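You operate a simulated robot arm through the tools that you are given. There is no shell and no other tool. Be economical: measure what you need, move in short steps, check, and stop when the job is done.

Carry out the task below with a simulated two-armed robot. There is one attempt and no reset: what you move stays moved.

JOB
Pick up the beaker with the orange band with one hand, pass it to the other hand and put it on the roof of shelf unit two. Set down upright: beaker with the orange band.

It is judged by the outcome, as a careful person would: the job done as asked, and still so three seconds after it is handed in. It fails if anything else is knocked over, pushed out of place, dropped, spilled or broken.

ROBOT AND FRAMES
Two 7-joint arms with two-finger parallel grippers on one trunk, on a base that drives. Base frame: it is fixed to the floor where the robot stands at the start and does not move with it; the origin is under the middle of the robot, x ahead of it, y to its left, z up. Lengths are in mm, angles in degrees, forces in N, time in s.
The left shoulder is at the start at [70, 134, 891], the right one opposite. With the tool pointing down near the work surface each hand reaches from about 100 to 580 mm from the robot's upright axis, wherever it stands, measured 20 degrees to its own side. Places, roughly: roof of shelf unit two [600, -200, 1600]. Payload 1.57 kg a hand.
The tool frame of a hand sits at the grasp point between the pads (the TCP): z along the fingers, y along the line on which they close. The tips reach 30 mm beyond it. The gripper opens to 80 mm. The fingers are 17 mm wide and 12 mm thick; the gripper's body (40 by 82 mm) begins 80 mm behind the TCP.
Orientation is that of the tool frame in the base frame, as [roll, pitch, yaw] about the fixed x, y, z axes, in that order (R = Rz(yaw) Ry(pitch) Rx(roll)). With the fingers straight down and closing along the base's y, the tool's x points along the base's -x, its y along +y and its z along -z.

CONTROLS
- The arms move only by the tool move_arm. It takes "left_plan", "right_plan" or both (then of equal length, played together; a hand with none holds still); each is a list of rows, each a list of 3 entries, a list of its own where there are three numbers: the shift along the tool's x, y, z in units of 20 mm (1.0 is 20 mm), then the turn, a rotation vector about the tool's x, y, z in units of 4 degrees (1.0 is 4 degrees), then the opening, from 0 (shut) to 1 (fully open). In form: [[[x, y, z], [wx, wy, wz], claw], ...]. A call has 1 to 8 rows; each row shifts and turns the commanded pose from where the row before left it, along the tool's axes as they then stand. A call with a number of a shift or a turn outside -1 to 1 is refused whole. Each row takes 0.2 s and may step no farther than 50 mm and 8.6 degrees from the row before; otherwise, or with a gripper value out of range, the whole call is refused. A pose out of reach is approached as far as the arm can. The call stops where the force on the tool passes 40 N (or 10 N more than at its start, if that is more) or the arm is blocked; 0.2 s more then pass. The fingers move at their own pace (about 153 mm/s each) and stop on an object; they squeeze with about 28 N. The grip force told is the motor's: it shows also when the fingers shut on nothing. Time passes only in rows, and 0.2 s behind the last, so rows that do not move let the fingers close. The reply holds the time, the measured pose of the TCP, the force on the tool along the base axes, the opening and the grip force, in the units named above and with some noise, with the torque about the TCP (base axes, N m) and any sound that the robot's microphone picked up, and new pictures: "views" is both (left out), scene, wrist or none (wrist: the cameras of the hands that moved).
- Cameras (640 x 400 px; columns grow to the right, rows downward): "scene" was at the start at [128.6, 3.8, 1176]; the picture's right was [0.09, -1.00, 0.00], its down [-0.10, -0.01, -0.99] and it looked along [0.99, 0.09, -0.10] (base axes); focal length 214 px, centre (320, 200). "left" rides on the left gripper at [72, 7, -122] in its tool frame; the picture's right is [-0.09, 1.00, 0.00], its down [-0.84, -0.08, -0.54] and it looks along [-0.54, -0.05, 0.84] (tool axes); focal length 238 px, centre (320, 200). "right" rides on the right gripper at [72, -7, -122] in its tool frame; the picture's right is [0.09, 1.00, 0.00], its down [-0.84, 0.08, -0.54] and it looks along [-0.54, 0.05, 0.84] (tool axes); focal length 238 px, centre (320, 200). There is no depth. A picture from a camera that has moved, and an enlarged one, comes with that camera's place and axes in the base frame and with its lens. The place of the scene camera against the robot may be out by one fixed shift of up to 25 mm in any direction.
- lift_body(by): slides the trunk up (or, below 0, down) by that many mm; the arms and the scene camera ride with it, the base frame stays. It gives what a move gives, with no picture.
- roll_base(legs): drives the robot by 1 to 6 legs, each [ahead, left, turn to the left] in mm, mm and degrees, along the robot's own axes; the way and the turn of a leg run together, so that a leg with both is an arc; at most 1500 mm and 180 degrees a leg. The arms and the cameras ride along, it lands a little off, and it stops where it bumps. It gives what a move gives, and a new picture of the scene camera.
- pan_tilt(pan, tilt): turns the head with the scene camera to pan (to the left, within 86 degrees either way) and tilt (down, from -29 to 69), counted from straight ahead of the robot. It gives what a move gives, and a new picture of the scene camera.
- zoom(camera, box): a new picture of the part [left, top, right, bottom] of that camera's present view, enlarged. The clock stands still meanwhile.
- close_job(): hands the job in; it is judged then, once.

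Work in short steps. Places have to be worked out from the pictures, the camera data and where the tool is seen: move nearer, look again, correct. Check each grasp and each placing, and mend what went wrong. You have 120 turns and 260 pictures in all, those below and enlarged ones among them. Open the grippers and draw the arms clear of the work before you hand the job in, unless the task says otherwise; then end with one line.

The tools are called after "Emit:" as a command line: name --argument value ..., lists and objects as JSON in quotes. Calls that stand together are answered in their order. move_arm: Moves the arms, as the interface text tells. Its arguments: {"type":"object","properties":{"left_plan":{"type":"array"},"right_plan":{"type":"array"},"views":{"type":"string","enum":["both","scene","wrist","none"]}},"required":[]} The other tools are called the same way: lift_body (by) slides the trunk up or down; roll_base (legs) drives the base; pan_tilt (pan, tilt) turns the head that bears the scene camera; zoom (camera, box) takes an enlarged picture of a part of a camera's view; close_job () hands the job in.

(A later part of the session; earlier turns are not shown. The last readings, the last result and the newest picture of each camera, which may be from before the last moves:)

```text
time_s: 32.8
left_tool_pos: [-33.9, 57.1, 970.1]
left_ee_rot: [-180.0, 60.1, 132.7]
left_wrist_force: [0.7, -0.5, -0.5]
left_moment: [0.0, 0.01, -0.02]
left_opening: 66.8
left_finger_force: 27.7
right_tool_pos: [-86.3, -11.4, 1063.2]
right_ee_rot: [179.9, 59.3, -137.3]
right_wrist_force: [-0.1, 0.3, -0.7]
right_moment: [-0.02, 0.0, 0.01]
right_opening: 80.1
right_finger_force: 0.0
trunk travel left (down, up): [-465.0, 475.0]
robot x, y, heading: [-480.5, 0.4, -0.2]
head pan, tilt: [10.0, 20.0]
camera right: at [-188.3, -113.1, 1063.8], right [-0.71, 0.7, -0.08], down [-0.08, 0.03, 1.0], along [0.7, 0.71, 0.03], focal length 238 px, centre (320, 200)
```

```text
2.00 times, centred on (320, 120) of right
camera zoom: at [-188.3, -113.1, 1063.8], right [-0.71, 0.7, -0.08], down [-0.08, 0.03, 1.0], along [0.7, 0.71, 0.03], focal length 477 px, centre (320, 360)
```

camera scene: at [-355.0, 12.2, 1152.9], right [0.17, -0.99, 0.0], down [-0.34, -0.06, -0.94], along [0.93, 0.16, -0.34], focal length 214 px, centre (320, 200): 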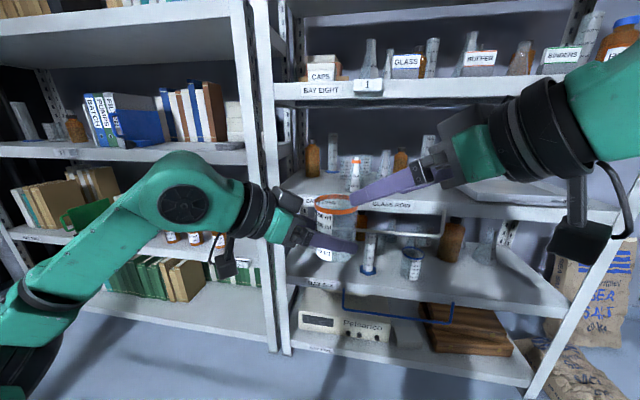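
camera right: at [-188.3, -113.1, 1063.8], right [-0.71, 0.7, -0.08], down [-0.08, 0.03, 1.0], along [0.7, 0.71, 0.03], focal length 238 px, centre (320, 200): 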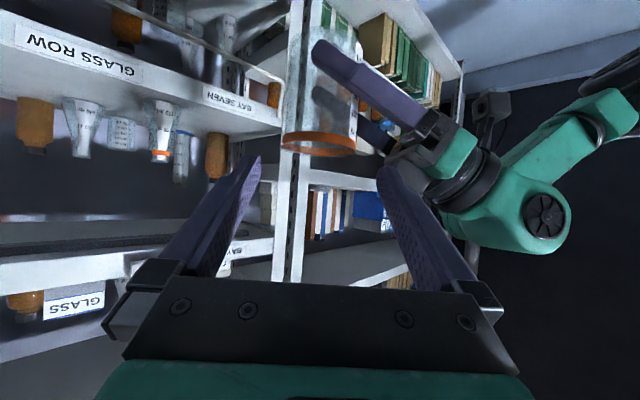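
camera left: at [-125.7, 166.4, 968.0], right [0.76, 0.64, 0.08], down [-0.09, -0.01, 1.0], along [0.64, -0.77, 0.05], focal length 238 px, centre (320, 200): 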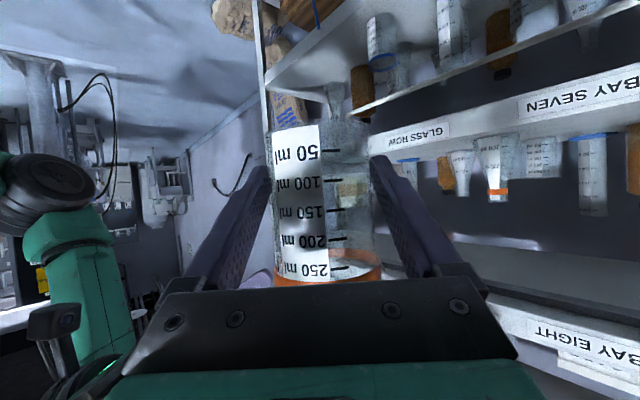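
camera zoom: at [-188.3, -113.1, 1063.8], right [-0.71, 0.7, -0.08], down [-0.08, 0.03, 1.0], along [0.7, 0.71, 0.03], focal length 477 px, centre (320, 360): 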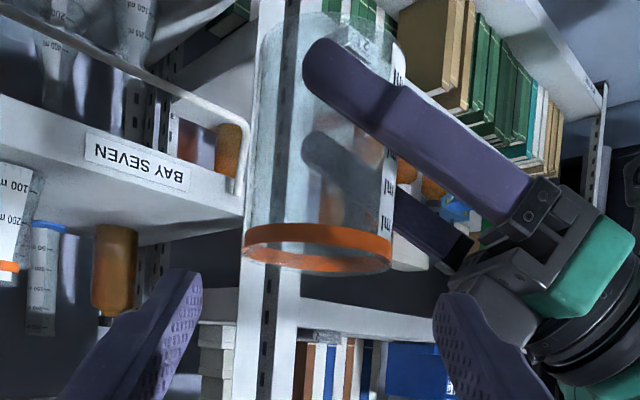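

Centred now: beaker ~74 mm ahead of the TCP horizontally, rim z≈1020. I drop 14 mm and advance 60 mm along the finger axis, then look.

Emit:
move_arm --right_plan '[[[0.6, 0, 0.36], [0, 0, 0], 1], [[0, 0, 0.75], [0, 0, 0], 1], [[0, 0, 0.75], [0, 0, 0], 1], [[0, 0, 0.75], [0, 0, 0], 1], [[0, 0, 0.75], [0, 0, 0], 1]]' --views "both"

Emit:
zoom --camera "scene" --box '[260, 150, 460, 280]'

```text
time_s: 34.0
left_tool_pos: [-35.2, 57.4, 970.2]
left_ee_rot: [-179.9, 60.0, 132.6]
left_wrist_force: [-0.6, 0.1, -1.5]
left_moment: [-0.01, 0.01, 0.0]
left_opening: 67.1
left_finger_force: 27.9
right_tool_pos: [-51.4, 22.0, 1020.4]
right_ee_rot: [179.9, 59.1, -137.4]
right_wrist_force: [-0.5, -0.1, 0.3]
right_moment: [-0.03, 0.0, 0.01]
right_opening: 80.0
right_finger_force: 0.1
trunk travel left (down, up): [-465.0, 475.0]
robot x, y, heading: [-482.5, -3.2, -0.3]
head pan, tilt: [10.0, 20.0]
camera scene: at [-354.9, 12.2, 1152.9], right [0.17, -0.99, 0.0], down [-0.34, -0.06, -0.94], along [0.93, 0.16, -0.34], focal length 214 px, centre (320, 200)
camera right: at [-150.7, -78.7, 1020.6], right [-0.71, 0.7, -0.08], down [-0.08, 0.03, 1.0], along [0.7, 0.71, 0.03], focal length 238 px, centre (320, 200)
```

scene: 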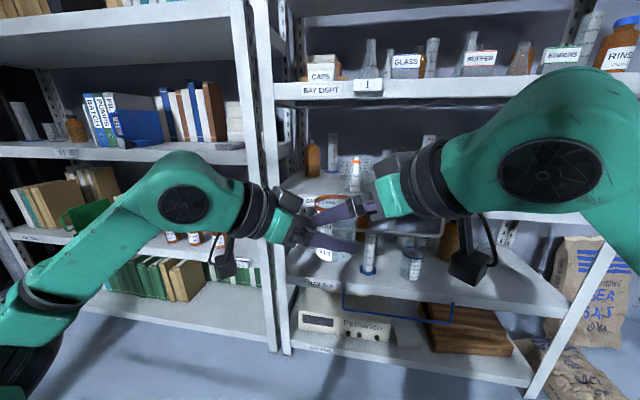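
right: 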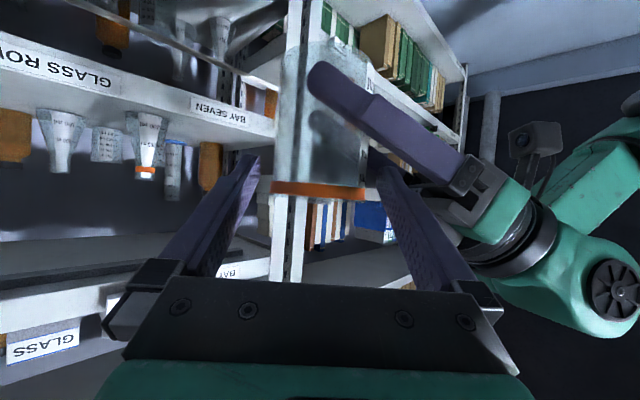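

```text
3.08 times, centred on (360, 215) of scene
camera zoom: at [-354.9, 12.2, 1152.9], right [0.17, -0.99, 0.0], down [-0.34, -0.06, -0.94], along [0.93, 0.16, -0.34], focal length 660 px, centre (197, 154)
```

zoom: 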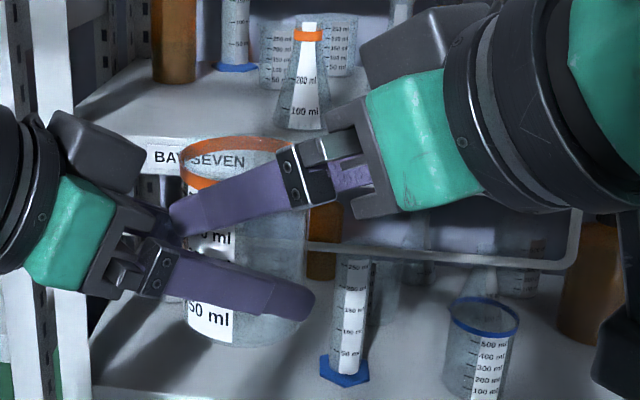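

Beaker is centred between the right fingers with ~28 mm to go; clearance to the left gripper's body is modest, so I narrow to 74 mm and advance in small steps.

Emit:
move_arm --right_plan '[[[0, 0, 0], [0, 0, 0], 0.93], [[0, 0, 0.5], [0, 0, 0], 0.93], [[0, 0, 0.5], [0, 0, 0], 0.93], [[0, 0, 0], [0, 0, 0], 0.93]]' --views "both"

Emit:
zoom --camera "scene" --box '[260, 170, 400, 260]'

```text
time_s: 35.0
left_tool_pos: [-34.5, 56.4, 970.7]
left_ee_rot: [180.0, 60.1, 132.7]
left_wrist_force: [0.5, 0.0, -1.2]
left_moment: [0.02, 0.01, 0.01]
left_opening: 67.0
left_finger_force: 28.0
right_tool_pos: [-37.0, 35.5, 1010.8]
right_ee_rot: [179.8, 59.2, -137.5]
right_wrist_force: [-0.4, -0.4, -0.6]
right_moment: [0.0, 0.01, 0.0]
right_opening: 74.6
right_finger_force: 0.0
trunk travel left (down, up): [-465.0, 475.0]
robot x, y, heading: [-483.0, -2.4, 0.1]
head pan, tilt: [10.0, 20.0]
camera scene: at [-355.4, 11.9, 1153.0], right [0.17, -0.99, 0.0], down [-0.34, -0.06, -0.94], along [0.93, 0.16, -0.34], focal length 214 px, centre (320, 200)
camera right: at [-137.9, -66.2, 1009.7], right [-0.71, 0.7, -0.08], down [-0.08, 0.03, 1.0], along [0.7, 0.71, 0.03], focal length 238 px, centre (320, 200)
```

scene: 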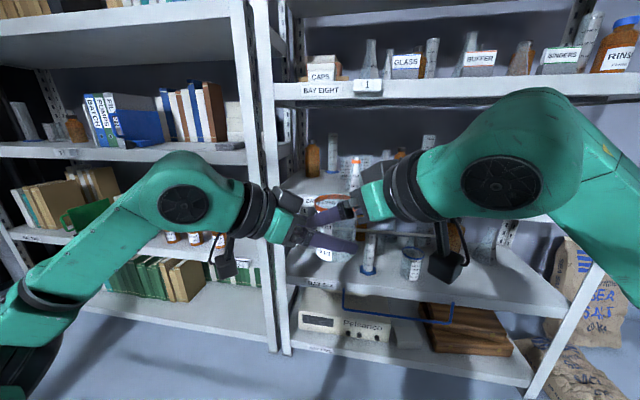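
right: 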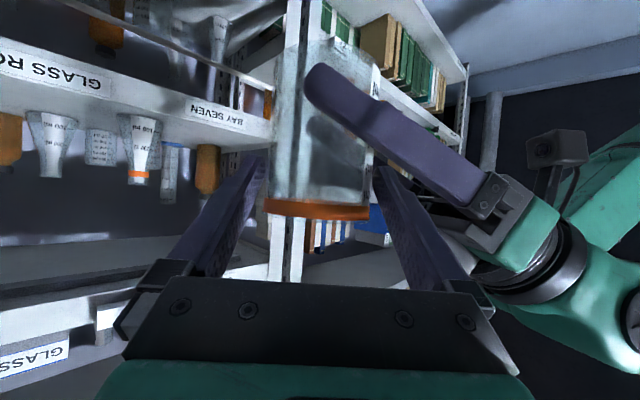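

```text
4.44 times, centred on (330, 215) of scene
camera zoom: at [-355.4, 11.9, 1153.0], right [0.17, -0.99, 0.0], down [-0.34, -0.06, -0.94], along [0.93, 0.16, -0.34], focal length 953 px, centre (276, 133)
```

zoom: 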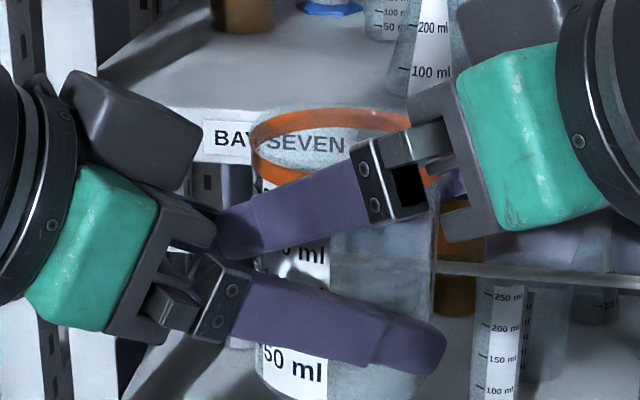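

About 10 mm remains. I advance 8 mm and close the right gripper gently.

Emit:
move_arm --right_plan '[[[0, 0, 0.4], [0, 0, 0], 0.93], [[0, 0, 0], [0, 0, 0], 0.85], [[0, 0, 0], [0, 0, 0], 0.75], [[0, 0, 0], [0, 0, 0], 0.5], [[0, 0, 0], [0, 0, 0], 0.5]]' --views "both"

Emit:
zoom --camera "scene" --box '[260, 170, 400, 260]'

```text
time_s: 36.2
left_tool_pos: [-33.8, 57.1, 970.0]
left_ee_rot: [180.0, 60.0, 132.7]
left_wrist_force: [-3.5, 5.6, -0.8]
left_moment: [-0.04, -0.04, 0.09]
left_opening: 66.9
left_finger_force: 28.5
right_tool_pos: [-31.3, 39.1, 1007.4]
right_ee_rot: [179.8, 59.2, -137.5]
right_wrist_force: [3.3, -6.3, 1.1]
right_moment: [-0.18, -0.07, -0.13]
right_opening: 68.1
right_finger_force: 27.7
trunk travel left (down, up): [-465.0, 475.0]
robot x, y, heading: [-485.7, 1.0, 0.0]
head pan, tilt: [10.0, 20.0]
camera scene: at [-355.2, 12.1, 1153.0], right [0.17, -0.99, 0.0], down [-0.34, -0.06, -0.94], along [0.93, 0.16, -0.34], focal length 214 px, centre (320, 200)
camera right: at [-132.5, -61.6, 1005.8], right [-0.71, 0.7, -0.08], down [-0.08, 0.03, 1.0], along [0.7, 0.71, 0.03], focal length 238 px, centre (320, 200)
```

scene: 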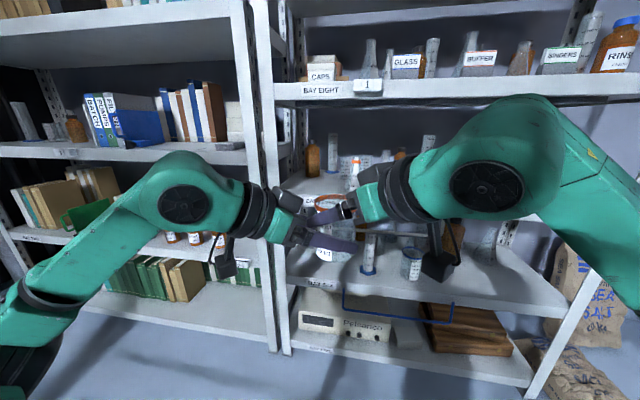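
right: 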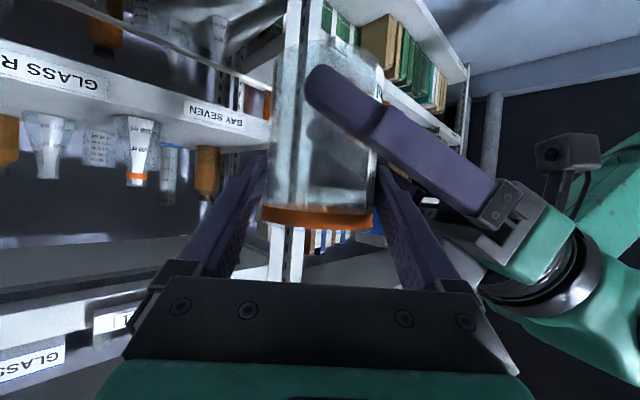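

```text
4.44 times, centred on (330, 215) of scene
camera zoom: at [-355.2, 12.1, 1153.0], right [0.17, -0.99, 0.0], down [-0.34, -0.06, -0.94], along [0.93, 0.16, -0.34], focal length 953 px, centre (276, 133)
```

zoom: 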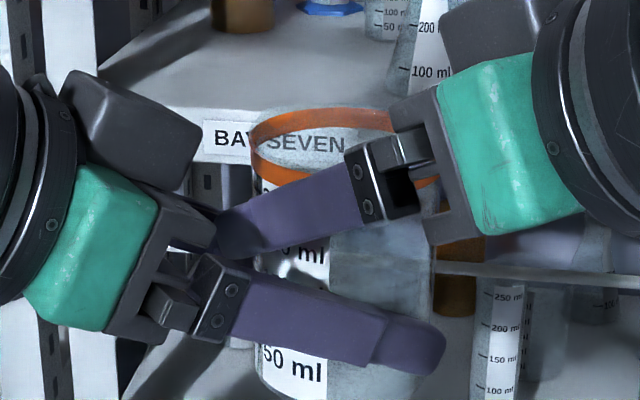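

Both hands hold it (right 28 N at 68 mm, only ~6 N between the hands). I open the left gripper and check that the right keeps hold.

Emit:
move_arm --left_plan '[[[0, 0, 0], [0, 0, 0], 0.88], [[0, 0, 0], [0, 0, 0], 0.95], [[0, 0, 0], [0, 0, 0], 0.95]]' --right_plan '[[[0, 0, 0], [0, 0, 0], 0.5], [[0, 0, 0], [0, 0, 0], 0.5], [[0, 0, 0], [0, 0, 0], 0.5]]' --views "wrist"

```text
time_s: 37.0
left_tool_pos: [-34.2, 56.7, 970.4]
left_ee_rot: [-179.9, 60.0, 132.7]
left_wrist_force: [0.1, 0.9, 0.7]
left_moment: [0.02, 0.02, -0.01]
left_opening: 75.9
left_finger_force: 0.1
right_tool_pos: [-32.3, 39.9, 1007.1]
right_ee_rot: [179.9, 59.2, -137.4]
right_wrist_force: [-0.5, -0.4, -0.3]
right_moment: [-0.06, 0.0, 0.01]
right_opening: 68.1
right_finger_force: 27.8
trunk travel left (down, up): [-465.0, 475.0]
robot x, y, heading: [-481.9, 4.0, -0.2]
head pan, tilt: [10.0, 20.0]
camera right: at [-132.8, -61.4, 1005.8], right [-0.71, 0.7, -0.08], down [-0.08, 0.03, 1.0], along [0.7, 0.71, 0.03], focal length 238 px, centre (320, 200)
camera left: at [-126.0, 166.0, 968.1], right [0.76, 0.64, 0.08], down [-0.09, -0.01, 1.0], along [0.64, -0.77, 0.05], focal length 238 px, centre (320, 200)
```

right: 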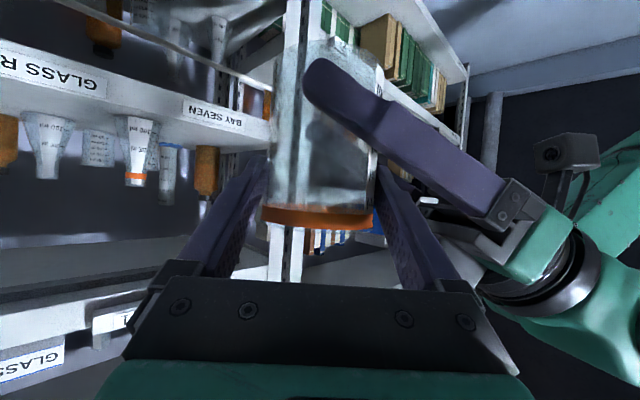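
left: 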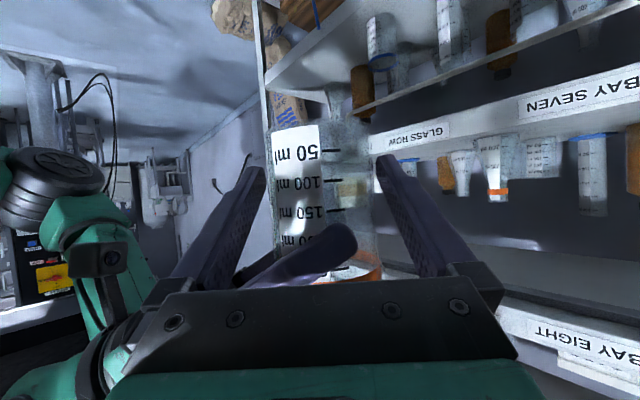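

The right hand holds alone. Withdraw the left hand straight back along its own axis.

Emit:
move_arm --left_plan '[[[0, 0, -0.5], [0, 0, 0], 0.97], [[0, 0, -1], [0, 0, 0], 0.97], [[0, 0, -1], [0, 0, 0], 0.97], [[0, 0, -1], [0, 0, 0], 0.97], [[0, 0, -1], [0, 0, 0], 0.97], [[0, 0, -1], [0, 0, 0], 0.97]]' --views "both"

```text
time_s: 38.4
left_tool_pos: [-100.8, 127.8, 1025.6]
left_ee_rot: [-179.9, 60.0, 132.6]
left_wrist_force: [0.1, -0.4, 0.2]
left_moment: [0.0, 0.0, 0.0]
left_opening: 77.6
left_finger_force: 0.1
right_tool_pos: [-32.0, 39.5, 1005.0]
right_ee_rot: [179.9, 59.4, -137.5]
right_wrist_force: [0.2, 0.6, 0.1]
right_moment: [0.0, 0.02, 0.01]
right_opening: 68.5
right_finger_force: 28.6
trunk travel left (down, up): [-465.0, 475.0]
robot x, y, heading: [-485.2, 0.7, -0.1]
head pan, tilt: [10.0, 20.0]
camera scene: at [-355.5, 12.2, 1153.0], right [0.17, -0.99, 0.0], down [-0.34, -0.06, -0.94], along [0.93, 0.16, -0.34], focal length 214 px, centre (320, 200)
camera left: at [-191.0, 236.2, 1023.4], right [0.76, 0.64, 0.08], down [-0.09, -0.02, 1.0], along [0.64, -0.77, 0.05], focal length 238 px, centre (320, 200)
```

scene: 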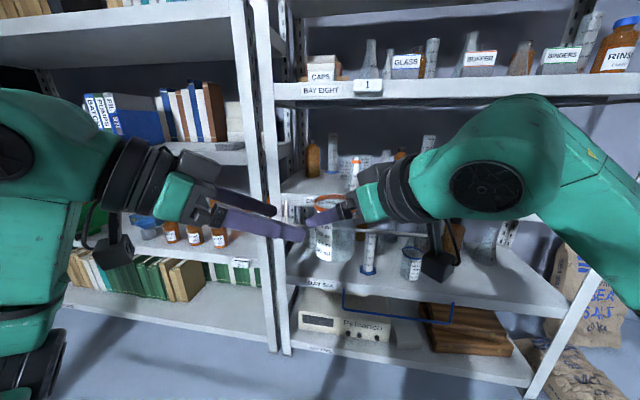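
left: 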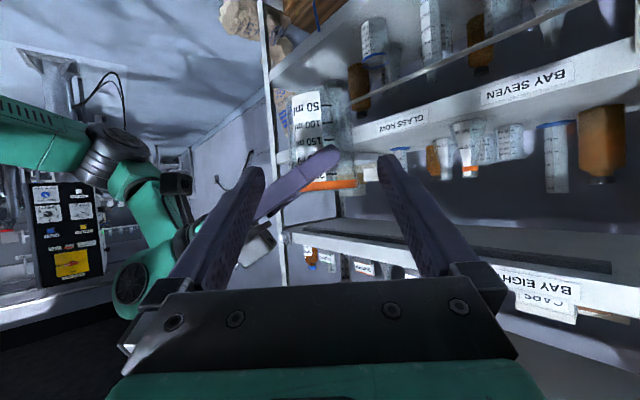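

Beaker is in the right hand only. Now I turn the right hand straight ahead while moving it to its own side, and fold the left hand to point down.

Emit:
move_arm --right_plan '[[[0.243, -0.515, -0.407], [0.859, 0, 0.512], 0.5], [[0.224, -0.547, -0.375], [0.859, 0, 0.512], 0.5], [[0.204, -0.576, -0.342], [0.859, 0, 0.512], 0.5], [[0.182, -0.603, -0.306], [0.859, 0, 0.512], 0.5], [[0.161, -0.626, -0.269], [0.859, 0, 0.512], 0.5], [[0.138, -0.646, -0.231], [0.859, 0, 0.512], 0.5], [[0.114, -0.664, -0.192], [0.859, 0, 0.512], 0.5], [[0.09, -0.678, -0.152], [0.859, 0, 0.512], 0.5]]' --left_plan '[[[0, 0, 0], [0, 1, 0], 0.97], [[0, 0, 0], [0, 1, 0], 0.97], [[0, 0, 0], [0, 1, 0], 0.97], [[0, 0, 0], [0, 1, 0], 0.97], [[0, 0, 0], [0, 1, 0], 0.97], [[0, 0, 0], [0, 1, 0], 0.97], [[0, 0, 0], [0, 1, 0], 0.97], [[0, 0, 0], [0, 1, 0], 0.97]]' --views "none"

Emit:
move_arm --right_plan '[[[0.066, -0.688, -0.111], [0.859, 0, 0.512], 0.5], [[0.041, -0.695, -0.069], [0.859, 0, 0.512], 0.5], [[0.016, -0.7, -0.027], [0.558, 0, 0.333], 0.5], [[0, -0.7, 0], [0, 0, 0], 0.5], [[0, -0.7, 0], [0, 0, 0], 0.5], [[0, 0, 0], [0, 0, 0], 0.5], [[0, 0, 0], [0, 0, 0], 0.5]]' --left_plan '[[[0, 0, 0], [0, 1, 0], 0.97], [[0, 0, 0], [0, 1, 0], 0.97], [[0, 0, 0], [0, 1, 0], 0.97], [[0, 0, 0], [0, 1, 0], 0.97], [[0, 0, 0], [0, 1, 0], 0.97], [[0, 0, 0], [0, 1, 0], 0.97], [[0, 0, 0], [0, 1, 0], 0.97]]' --views "scene"

```text
time_s: 40.2
left_tool_pos: [-107.1, 119.7, 1021.8]
left_ee_rot: [-180.0, 27.8, 132.8]
left_wrist_force: [-0.2, -0.4, -0.7]
left_moment: [0.01, 0.01, -0.03]
left_opening: 77.8
left_finger_force: 0.0
left hand out of reach, approached as far as the arm can: row 7, 8
right_tool_pos: [-31.7, -72.7, 1006.2]
right_ee_rot: [179.7, 59.2, -169.6]
right_wrist_force: [0.2, 0.1, -0.6]
right_moment: [-0.01, 0.0, 0.01]
right_opening: 68.2
right_finger_force: 28.3
trunk travel left (down, up): [-465.0, 475.0]
robot x, y, heading: [-488.0, 0.6, -0.3]
head pan, tilt: [10.0, 20.0]
```

```text
time_s: 41.8
left_tool_pos: [-147.7, 85.0, 985.4]
left_ee_rot: [-180.0, 0.0, 132.9]
left_wrist_force: [0.2, 1.0, -0.4]
left_moment: [-0.02, -0.03, 0.02]
left_opening: 77.6
left_finger_force: 0.1
left hand out of reach, approached as far as the arm can: row 1, 2, 3, 4, 5, 6, 7
right_tool_pos: [-32.6, -143.6, 1005.4]
right_ee_rot: [179.8, 59.2, 179.8]
right_wrist_force: [-0.1, -0.2, -0.2]
right_moment: [0.0, 0.01, 0.01]
right_opening: 68.1
right_finger_force: 28.1
trunk travel left (down, up): [-465.0, 475.0]
robot x, y, heading: [-483.7, 0.9, -0.2]
head pan, tilt: [10.0, 20.0]
camera scene: at [-355.3, 11.3, 1153.0], right [0.17, -0.99, 0.0], down [-0.34, -0.06, -0.94], along [0.93, 0.16, -0.34], focal length 214 px, centre (320, 200)
```

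scene: 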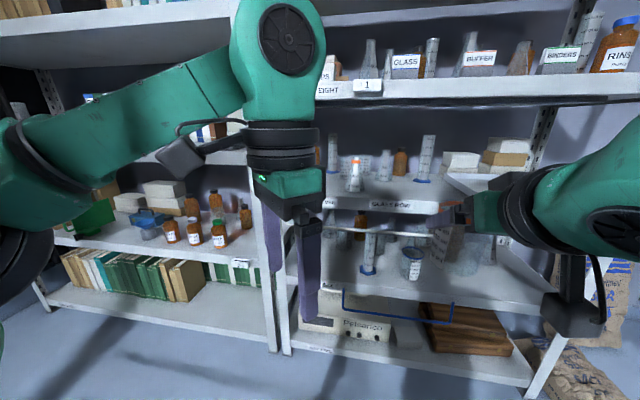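

Right hand now points straight ahead with the beaker, left folded. Raise the trunk to its top, well in front of the shelves.

Emit:
lift_body --by 470

Emit:
pan_tilt --pan -8 --tilt 10

```text
refused: 470 is not a number from -400 to 400
```

```text
time_s: 42.6
left_tool_pos: [-146.6, 86.0, 986.4]
left_ee_rot: [179.9, 0.1, 132.8]
left_wrist_force: [0.2, 1.4, 0.3]
left_moment: [0.03, -0.01, 0.01]
left_opening: 77.5
left_finger_force: 0.1
right_tool_pos: [-33.7, -142.6, 1006.0]
right_ee_rot: [179.9, 59.3, 179.9]
right_wrist_force: [0.2, 0.5, 0.9]
right_moment: [0.0, 0.03, 0.01]
right_opening: 67.9
right_finger_force: 28.2
trunk travel left (down, up): [-465.0, 475.0]
robot x, y, heading: [-486.3, -0.8, -0.1]
head pan, tilt: [-8.0, 10.0]
camera scene: at [-354.9, -17.1, 1169.2], right [-0.14, -0.99, 0.0], down [-0.17, 0.02, -0.98], along [0.97, -0.14, -0.17], focal length 214 px, centre (320, 200)
```

scene: 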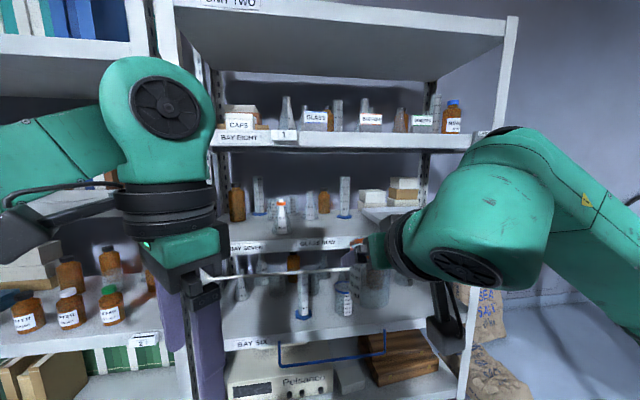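

Two steps for the lift (400 at most each).

Emit:
lift_body --by 400

Emit:
lift_body --by 70

Emit:
pan_tilt --pan 0 --tilt 5

```text
time_s: 46.5
left_tool_pos: [-147.0, 87.0, 1385.6]
left_ee_rot: [180.0, 0.1, 132.9]
left_wrist_force: [-0.3, -0.6, -0.5]
left_moment: [-0.02, 0.0, -0.01]
left_opening: 77.6
left_finger_force: 0.0
right_tool_pos: [-31.8, -142.6, 1406.2]
right_ee_rot: [179.9, 59.2, 179.9]
right_wrist_force: [-0.6, 0.0, -0.2]
right_moment: [0.0, 0.0, 0.01]
right_opening: 67.9
right_finger_force: 27.7
trunk travel left (down, up): [-865.0, 75.0]
robot x, y, heading: [-485.7, 1.1, 0.0]
head pan, tilt: [-8.0, 10.0]
```

```text
time_s: 47.5
left_tool_pos: [-147.0, 85.9, 1456.9]
left_ee_rot: [-179.9, 0.1, 132.8]
left_wrist_force: [-0.2, -0.8, 0.1]
left_moment: [0.02, 0.0, -0.01]
left_opening: 77.6
left_finger_force: 0.1
right_tool_pos: [-31.9, -143.9, 1474.4]
right_ee_rot: [179.9, 59.2, 179.9]
right_wrist_force: [-0.4, -0.7, -0.7]
right_moment: [-0.01, 0.01, 0.0]
right_opening: 68.2
right_finger_force: 27.9
trunk travel left (down, up): [-935.0, 5.0]
robot x, y, heading: [-485.7, 2.4, -0.0]
head pan, tilt: [-8.0, 10.0]
```

```text
time_s: 48.2
left_tool_pos: [-146.9, 86.5, 1454.8]
left_ee_rot: [179.9, 0.1, 132.8]
left_wrist_force: [-0.2, -0.2, 0.3]
left_moment: [0.04, 0.0, 0.01]
left_opening: 77.5
left_finger_force: 0.0
right_tool_pos: [-30.9, -142.3, 1475.5]
right_ee_rot: [179.9, 59.2, 180.0]
right_wrist_force: [-0.8, -0.2, -0.9]
right_moment: [0.0, 0.02, 0.03]
right_opening: 68.4
right_finger_force: 27.7
trunk travel left (down, up): [-935.0, 5.0]
robot x, y, heading: [-484.0, 0.9, 0.1]
head pan, tilt: [0.0, 5.0]
camera scene: at [-355.0, -4.2, 1647.3], right [0.0, -1.0, 0.0], down [-0.09, 0.0, -1.0], along [1.0, 0.0, -0.09], focal length 214 px, centre (320, 200)
```

scene: 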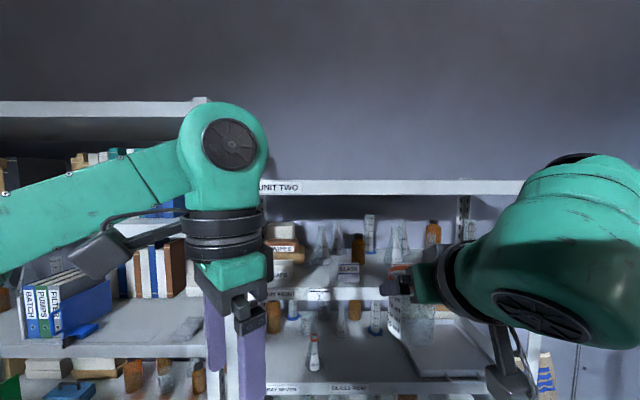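

The roof is at about the scene camera's eye level, so its top is near z ≈1645. I raise the right hand ~300 mm so its camera can look onto the roof.

Emit:
move_arm --right_plan '[[[-0.859, 0, -0.512], [0, 0, 0], 0.5], [[-0.859, 0, -0.512], [0, 0, 0], 0.5], [[-0.859, 0, -0.512], [0, 0, 0], 0.5], [[-0.859, 0, -0.512], [0, 0, 0], 0.5], [[-0.859, 0, -0.512], [0, 0, 0], 0.5], [[-0.859, 0, -0.512], [0, 0, 0], 0.5], [[-0.859, 0, -0.512], [0, 0, 0], 0.5], [[-0.859, 0, -0.512], [0, 0, 0], 0.5]]' --views "none"

Emit:
move_arm --right_plan '[[[-0.859, 0, -0.512], [0, 0, 0], 0.5], [[-0.859, 0, -0.512], [0, 0, 0], 0.5], [[-0.859, 0, -0.512], [0, 0, 0], 0.5], [[-0.859, 0, -0.512], [0, 0, 0], 0.5], [[-0.859, 0, -0.512], [0, 0, 0], 0.5], [[-0.859, 0, -0.512], [0, 0, 0], 0.5], [[-0.859, 0, -0.512], [0, 0, 0], 0.5]]' --views "both"

```text
time_s: 50.0
left_tool_pos: [-146.8, 88.0, 1456.2]
left_ee_rot: [180.0, 0.0, 132.9]
left_wrist_force: [-0.2, -0.5, -0.3]
left_moment: [0.03, -0.02, 0.01]
left_opening: 77.4
left_finger_force: 0.0
right_tool_pos: [-30.2, -142.6, 1636.1]
right_ee_rot: [-179.9, 59.2, 179.9]
right_wrist_force: [0.1, 0.0, -0.3]
right_moment: [0.02, 0.03, 0.0]
right_opening: 68.2
right_finger_force: 28.0
trunk travel left (down, up): [-935.0, 5.0]
robot x, y, heading: [-487.2, 1.3, -0.1]
head pan, tilt: [0.0, 5.0]
```

```text
time_s: 51.6
left_tool_pos: [-147.1, 84.9, 1454.5]
left_ee_rot: [-180.0, 0.1, 132.8]
left_wrist_force: [-0.7, -0.6, 0.5]
left_moment: [-0.01, 0.01, 0.0]
left_opening: 77.6
left_finger_force: 0.2
right_tool_pos: [-34.1, -141.8, 1746.1]
right_ee_rot: [179.8, 59.4, 179.8]
right_wrist_force: [-0.2, -0.3, -1.7]
right_moment: [0.0, 0.02, 0.02]
right_opening: 68.0
right_finger_force: 28.2
right hand out of reach, approached as far as the arm can: row 6, 7
trunk travel left (down, up): [-935.0, 5.0]
robot x, y, heading: [-482.5, -0.6, 0.2]
head pan, tilt: [0.0, 5.0]
camera scene: at [-355.0, -5.1, 1647.3], right [0.0, -1.0, 0.0], down [-0.09, 0.0, -1.0], along [1.0, 0.0, -0.09], focal length 214 px, centre (320, 200)
camera right: at [-178.1, -148.7, 1745.0], right [-0.05, 1.0, -0.08], down [-0.04, 0.07, 1.0], along [1.0, 0.05, 0.04], focal length 238 px, centre (320, 200)
```

scene: 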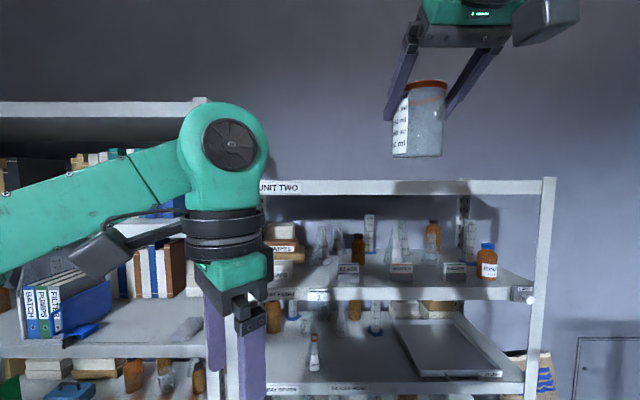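
right: 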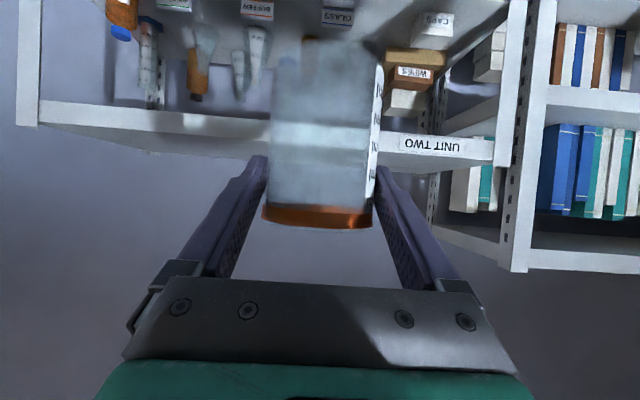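

Zooming the right camera view on the roof edge to measure its height and see whether it's empty.

Emit:
zoom --camera "right" --box '[0, 60, 280, 220]'

Emit:
zoom --camera "right" --box '[360, 80, 600, 220]'

Emit:
zoom --camera "scene" --box '[360, 60, 580, 220]'

```text
2.29 times, centred on (140, 140) of right
camera zoom: at [-178.1, -148.7, 1745.0], right [-0.05, 1.0, -0.08], down [-0.04, 0.07, 1.0], along [1.0, 0.05, 0.04], focal length 545 px, centre (731, 337)
```

zoom: 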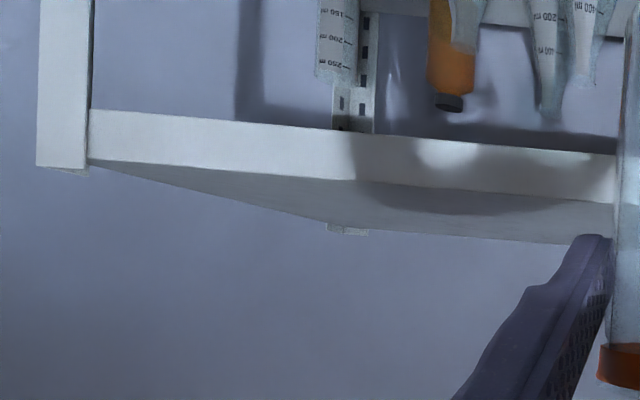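

```text
2.67 times, centred on (480, 150) of right
camera zoom: at [-178.1, -148.7, 1745.0], right [-0.05, 1.0, -0.08], down [-0.04, 0.07, 1.0], along [1.0, 0.05, 0.04], focal length 636 px, centre (-107, 333)
```

zoom: 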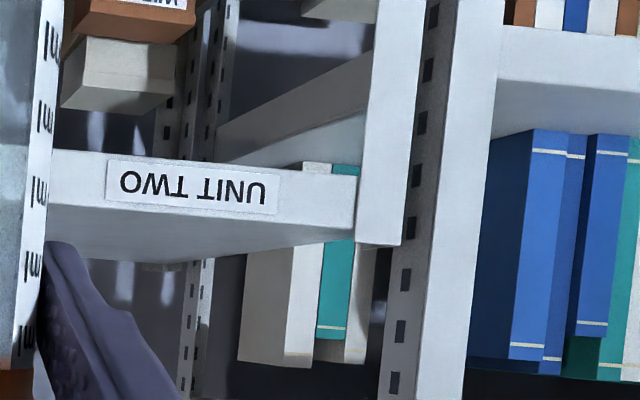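

```text
2.50 times, centred on (470, 140) of scene
camera zoom: at [-355.0, -5.1, 1647.3], right [0.0, -1.0, 0.0], down [-0.09, 0.0, -1.0], along [1.0, 0.0, -0.09], focal length 536 px, centre (-55, 350)
```

zoom: 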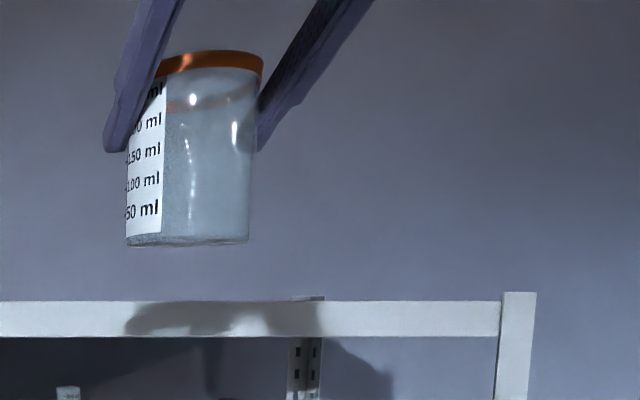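

The roof is empty; its top is at z≈1647 with the front edge at x≈362. I tuck the left hand 80 mm back (to be clear of the shelves) and ease the right hand back/up a little before driving in.

Emit:
move_arm --left_plan '[[[0.68, -0.733, 0], [0, 0, 0], 0.97], [[0.68, -0.733, 0], [0, 0, 0], 0.97], [[0.68, -0.733, 0], [0, 0, 0], 0.97], [[0.68, -0.733, 0], [0, 0, 0], 0.97]]' --right_plan '[[[0.04, 0, -0.56], [0, 0, 0], 0.5], [[0.04, 0, -0.56], [0, 0, 0], 0.5], [[0, 0, 0], [0, 0, 0], 0.5], [[0, 0, 0], [0, 0, 0], 0.5]]' --views "none"

```text
time_s: 52.6
left_tool_pos: [-227.6, 82.6, 1455.9]
left_ee_rot: [180.0, 0.2, 132.8]
left_wrist_force: [-0.5, 0.2, -0.2]
left_moment: [0.03, 0.01, 0.01]
left_opening: 77.6
left_finger_force: 0.1
right_tool_pos: [-55.9, -141.1, 1754.2]
right_ee_rot: [179.8, 59.2, 179.8]
right_wrist_force: [-0.3, 0.9, -1.0]
right_moment: [-0.02, -0.01, -0.02]
right_opening: 68.1
right_finger_force: 27.8
trunk travel left (down, up): [-935.0, 5.0]
robot x, y, heading: [-483.0, 1.7, -0.3]
head pan, tilt: [0.0, 5.0]
```

Drive ahead 300 mm first, then look.

Emit:
roll_base --legs '[[300, 0, 0]]'

Emit:
zoom --camera "right" --box '[0, 0, 640, 400]'

```text
time_s: 54.7
left_tool_pos: [66.4, 81.7, 1456.5]
left_ee_rot: [179.8, 0.2, 132.5]
left_wrist_force: [-0.6, 1.0, -0.1]
left_moment: [-0.02, -0.07, -0.06]
left_opening: 77.4
left_finger_force: 0.0
right_tool_pos: [234.7, -144.9, 1755.4]
right_ee_rot: [179.8, 59.4, 179.6]
right_wrist_force: [0.0, -0.1, -0.9]
right_moment: [-0.02, -0.01, 0.0]
right_opening: 67.9
right_finger_force: 28.1
trunk travel left (down, up): [-935.0, 5.0]
robot x, y, heading: [-185.9, -6.7, -0.4]
head pan, tilt: [0.0, 5.0]
camera scene: at [-63.0, -6.2, 1647.8], right [-0.01, -1.0, 0.0], down [-0.08, 0.0, -1.0], along [1.0, -0.01, -0.08], focal length 214 px, centre (320, 200)
```

scene: 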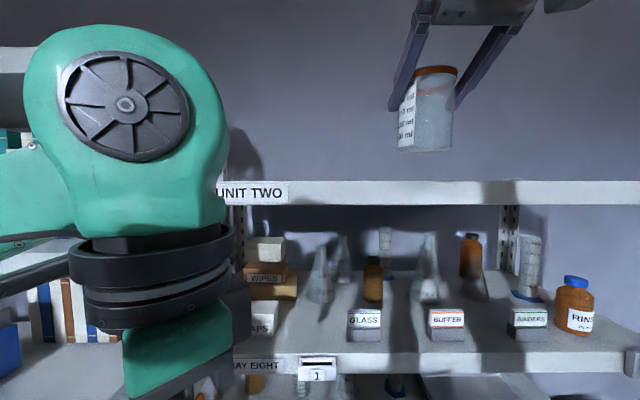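

```text
1.00 times, centred on (320, 200) of right (not enlarged: the box is as wide or as high as the picture)
camera zoom: at [92.6, -151.1, 1753.5], right [-0.04, 1.0, -0.08], down [-0.04, 0.08, 1.0], along [1.0, 0.05, 0.04], focal length 238 px, centre (320, 200)
```

zoom: 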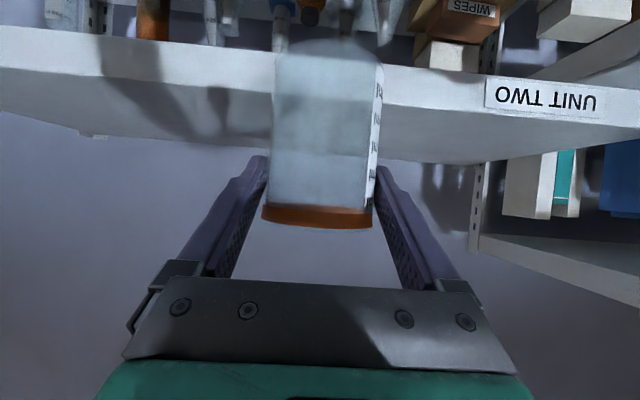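

Clearance looks good: beaker bottom ≈1682 vs roof ≈1645. Drive the remaining 190 mm.

Emit:
roll_base --legs '[[190, 0, 0.3]]'

Emit:
zoom --camera "right" --box '[0, 0, 640, 400]'

```text
time_s: 56.2
left_tool_pos: [257.0, 80.4, 1457.3]
left_ee_rot: [179.8, 0.3, 132.7]
left_wrist_force: [-0.2, 0.3, -0.3]
left_moment: [-0.01, -0.08, 0.02]
left_opening: 77.4
left_finger_force: 0.0
right_tool_pos: [427.1, -145.1, 1754.6]
right_ee_rot: [179.9, 59.5, 179.8]
right_wrist_force: [-0.7, -0.4, -0.4]
right_moment: [-0.01, -0.03, 0.03]
right_opening: 68.1
right_finger_force: 27.8
trunk travel left (down, up): [-935.0, 5.0]
robot x, y, heading: [2.4, -0.7, -0.4]
head pan, tilt: [0.0, 5.0]
camera scene: at [128.0, -6.8, 1647.9], right [0.0, -1.0, 0.0], down [-0.08, 0.0, -1.0], along [1.0, 0.0, -0.08], focal length 214 px, centre (320, 200)
```

scene: 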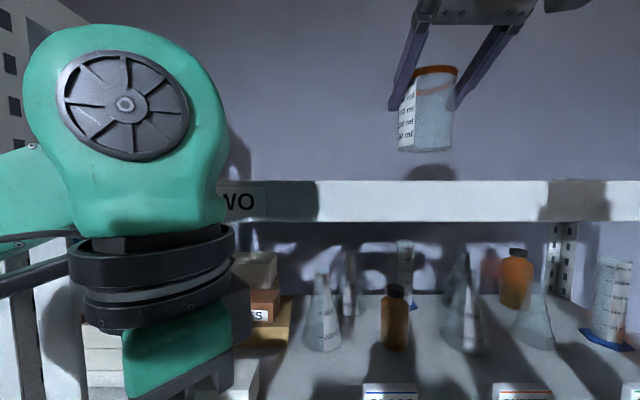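

```text
1.00 times, centred on (320, 200) of right (not enlarged: the box is as wide or as high as the picture)
camera zoom: at [283.8, -151.1, 1753.8], right [-0.05, 1.0, -0.08], down [-0.04, 0.08, 1.0], along [1.0, 0.05, 0.04], focal length 238 px, centre (320, 200)
```

zoom: 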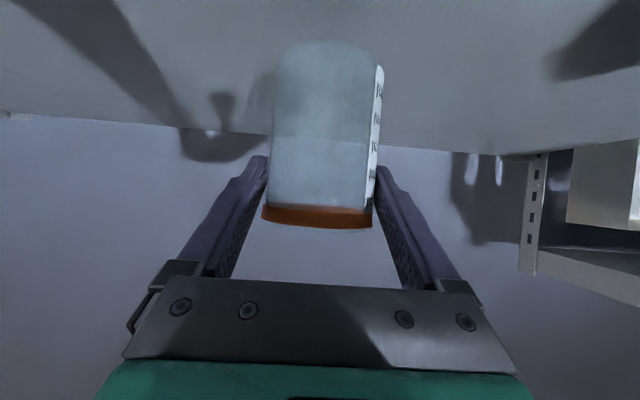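

Robot is at the shelf, beaker over the roof front. Move 45 mm further in and 20 mm down.

Emit:
move_arm --right_plan '[[[-0.097, 0, 0.815], [0, 0, 0], 0.5], [[-0.097, 0, 0.815], [0, 0, 0], 0.5], [[-0.097, 0, 0.815], [0, 0, 0], 0.5]]' --views "both"

Emit:
zoom --camera "scene" --box '[340, 40, 540, 240]'

```text
time_s: 57.0
left_tool_pos: [262.0, 81.1, 1456.4]
left_ee_rot: [-179.9, 0.2, 132.7]
left_wrist_force: [0.0, 0.1, 0.7]
left_moment: [-0.02, 0.0, -0.01]
left_opening: 77.5
left_finger_force: 0.1
right_tool_pos: [478.9, -143.9, 1734.4]
right_ee_rot: [179.8, 59.4, 179.8]
right_wrist_force: [0.4, 0.2, -0.4]
right_moment: [0.03, -0.02, 0.02]
right_opening: 68.2
right_finger_force: 28.1
trunk travel left (down, up): [-935.0, 5.0]
robot x, y, heading: [3.1, -1.9, -0.3]
head pan, tilt: [0.0, 5.0]
camera scene: at [133.8, -6.8, 1647.4], right [0.0, -1.0, 0.0], down [-0.09, 0.0, -1.0], along [1.0, 0.0, -0.09], focal length 214 px, centre (320, 200)
camera right: at [335.7, -150.6, 1733.2], right [-0.05, 1.0, -0.08], down [-0.04, 0.08, 1.0], along [1.0, 0.05, 0.04], focal length 238 px, centre (320, 200)
```

scene: 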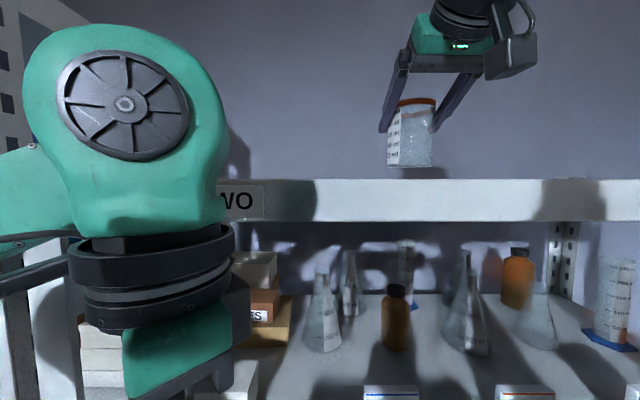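
right: 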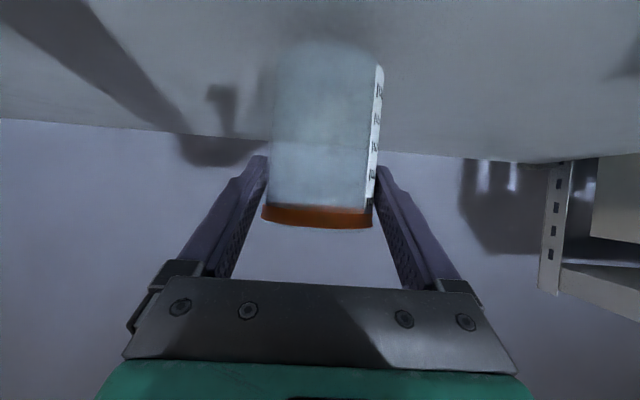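

```text
2.00 times, centred on (440, 140) of scene
camera zoom: at [133.8, -6.8, 1647.4], right [0.0, -1.0, 0.0], down [-0.09, 0.0, -1.0], along [1.0, 0.0, -0.09], focal length 429 px, centre (80, 320)
```

zoom: 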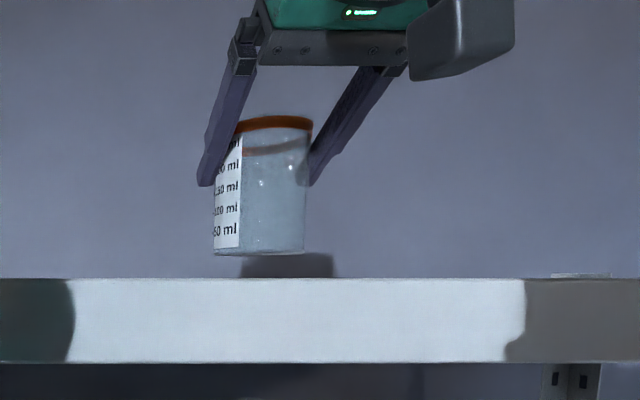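

Beaker is upright, ~16–21 mm above the roof. Lower 12 mm, then feel for contact.

Emit:
move_arm --right_plan '[[[0.258, 0, 0.153], [0, 0, 0], 0.5], [[0.258, 0, 0.153], [0, 0, 0], 0.5], [[0, 0, 0], [0, 0, 0], 0.5]]' --views "scene"

Emit:
zoom --camera "scene" --box '[360, 80, 460, 200]'

```text
time_s: 57.8
left_tool_pos: [262.7, 81.2, 1455.0]
left_ee_rot: [180.0, 0.1, 132.7]
left_wrist_force: [-0.5, 0.6, 0.2]
left_moment: [-0.02, -0.01, 0.0]
left_opening: 77.5
left_finger_force: 0.0
right_tool_pos: [478.3, -143.1, 1721.3]
right_ee_rot: [179.8, 59.3, 179.8]
right_wrist_force: [-0.2, 0.0, -1.4]
right_moment: [-0.05, 0.01, 0.01]
right_opening: 68.1
right_finger_force: 28.5
trunk travel left (down, up): [-935.0, 5.0]
robot x, y, heading: [1.2, -5.5, -0.1]
head pan, tilt: [0.0, 5.0]
camera scene: at [134.4, -6.5, 1647.3], right [0.0, -1.0, 0.0], down [-0.09, 0.0, -1.0], along [1.0, 0.0, -0.09], focal length 214 px, centre (320, 200)
```

scene: 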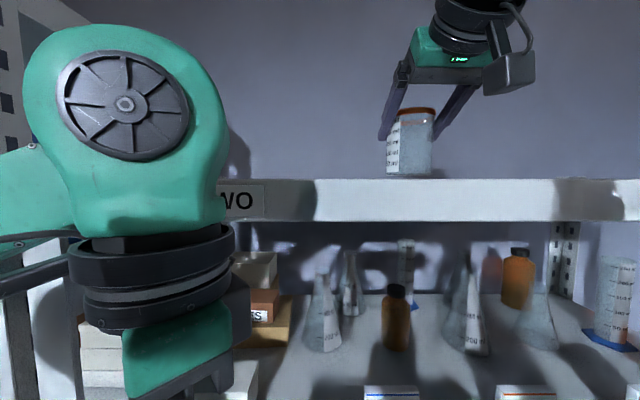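

```text
3.33 times, centred on (410, 140) of scene
camera zoom: at [134.4, -6.5, 1647.3], right [0.0, -1.0, 0.0], down [-0.09, 0.0, -1.0], along [1.0, 0.0, -0.09], focal length 715 px, centre (20, 400)
```

zoom: 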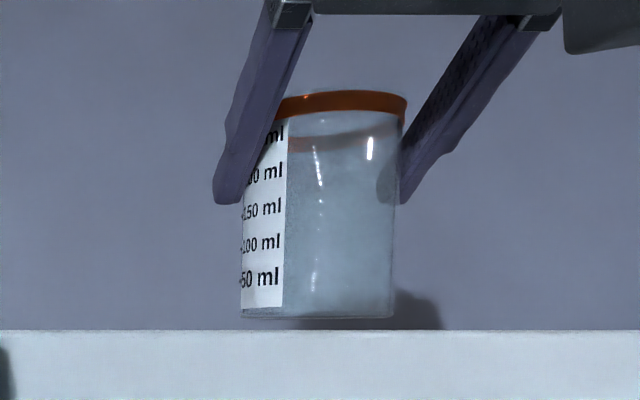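

Gap ≈6–7 mm. Lower in 2 mm rows and read the force.

Emit:
move_arm --right_plan '[[[0.086, 0, 0.051], [0, 0, 0], 0.5], [[0.086, 0, 0.051], [0, 0, 0], 0.5], [[0, 0, 0], [0, 0, 0], 0.5]]' --views "none"

Emit:
move_arm --right_plan '[[[0.086, 0, 0.051], [0, 0, 0], 0.5], [[0, 0, 0], [0, 0, 0], 0.5]]' --views "none"

Emit:
zoom --camera "scene" --box '[360, 80, 460, 200]'

```text
time_s: 58.6
left_tool_pos: [262.3, 81.7, 1455.7]
left_ee_rot: [179.9, 0.1, 132.6]
left_wrist_force: [1.1, 0.3, 0.3]
left_moment: [0.0, -0.01, -0.01]
left_opening: 77.9
left_finger_force: 0.0
right_tool_pos: [478.7, -143.6, 1717.7]
right_ee_rot: [179.8, 59.3, 179.8]
right_wrist_force: [-0.1, -0.4, -0.8]
right_moment: [0.04, 0.03, 0.01]
right_opening: 68.0
right_finger_force: 28.5
trunk travel left (down, up): [-935.0, 5.0]
robot x, y, heading: [3.9, 5.0, -0.2]
head pan, tilt: [0.0, 5.0]
```

```text
time_s: 59.2
left_tool_pos: [262.6, 80.3, 1455.6]
left_ee_rot: [-180.0, 0.2, 132.7]
left_wrist_force: [-1.0, 0.2, 0.4]
left_moment: [0.0, 0.02, 0.02]
left_opening: 77.6
left_finger_force: 0.1
right_tool_pos: [478.2, -145.4, 1714.7]
right_ee_rot: [179.7, 59.4, 179.7]
right_wrist_force: [0.4, -1.3, -0.6]
right_moment: [0.02, 0.02, 0.03]
right_opening: 68.2
right_finger_force: 27.9
trunk travel left (down, up): [-935.0, 5.0]
robot x, y, heading: [6.9, -1.0, -0.4]
head pan, tilt: [0.0, 5.0]
```

```text
3.33 times, centred on (410, 140) of scene
camera zoom: at [134.3, -6.9, 1647.3], right [0.0, -1.0, 0.0], down [-0.09, 0.0, -1.0], along [1.0, 0.0, -0.09], focal length 715 px, centre (20, 400)
```

zoom: 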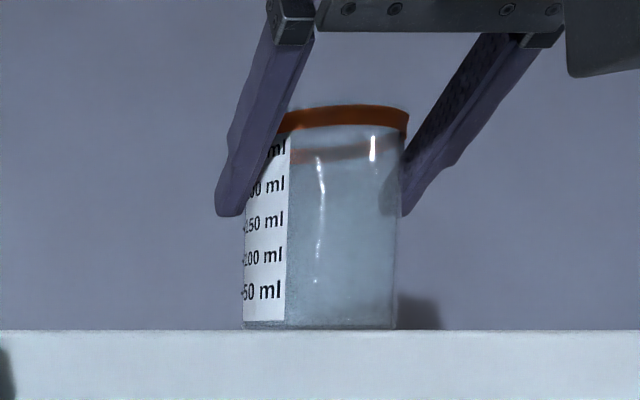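

Almost touching, no force yet; continue 1.5 mm at a time.

Emit:
move_arm --right_plan '[[[0.065, 0, 0.038], [0, 0, 0], 0.5], [[0, 0, 0], [0, 0, 0], 0.5]]' --views "none"

Emit:
move_arm --right_plan '[[[0.065, 0, 0.038], [0, 0, 0], 0.5], [[0, 0, 0], [0, 0, 0], 0.5]]' --views "none"

Emit:
zoom --camera "scene" --box '[360, 80, 460, 200]'

```text
time_s: 59.8
left_tool_pos: [261.8, 81.4, 1456.5]
left_ee_rot: [-179.9, 0.2, 132.7]
left_wrist_force: [0.5, -0.6, 0.0]
left_moment: [-0.01, 0.0, 0.02]
left_opening: 77.5
left_finger_force: 0.2
right_tool_pos: [477.6, -142.8, 1714.0]
right_ee_rot: [179.7, 59.4, 179.6]
right_wrist_force: [4.0, -1.0, 11.2]
right_moment: [-0.18, -0.07, 0.03]
right_opening: 67.7
right_finger_force: 28.7
trunk travel left (down, up): [-935.0, 5.0]
robot x, y, heading: [9.1, -3.4, -0.0]
head pan, tilt: [0.0, 5.0]
```

```text
time_s: 60.4
left_tool_pos: [261.7, 80.7, 1456.2]
left_ee_rot: [-180.0, 0.2, 132.8]
left_wrist_force: [0.6, -0.2, -0.5]
left_moment: [0.01, -0.01, -0.01]
left_opening: 77.6
left_finger_force: 0.1
right_tool_pos: [478.2, -143.7, 1714.3]
right_ee_rot: [179.7, 59.5, 179.8]
right_wrist_force: [4.0, -0.6, 16.5]
right_moment: [-0.04, -0.17, -0.03]
right_opening: 68.1
right_finger_force: 28.0
trunk travel left (down, up): [-935.0, 5.0]
robot x, y, heading: [6.9, 0.1, -0.1]
head pan, tilt: [0.0, 5.0]
```

```text
3.33 times, centred on (410, 140) of scene
camera zoom: at [133.3, -6.3, 1647.5], right [0.0, -1.0, 0.0], down [-0.09, 0.0, -1.0], along [1.0, 0.0, -0.09], focal length 715 px, centre (20, 400)
```

zoom: 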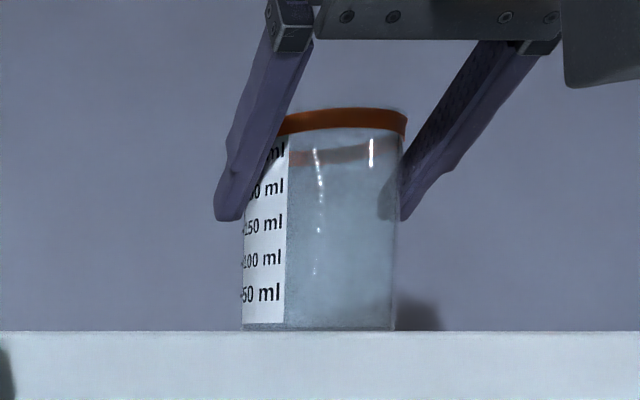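

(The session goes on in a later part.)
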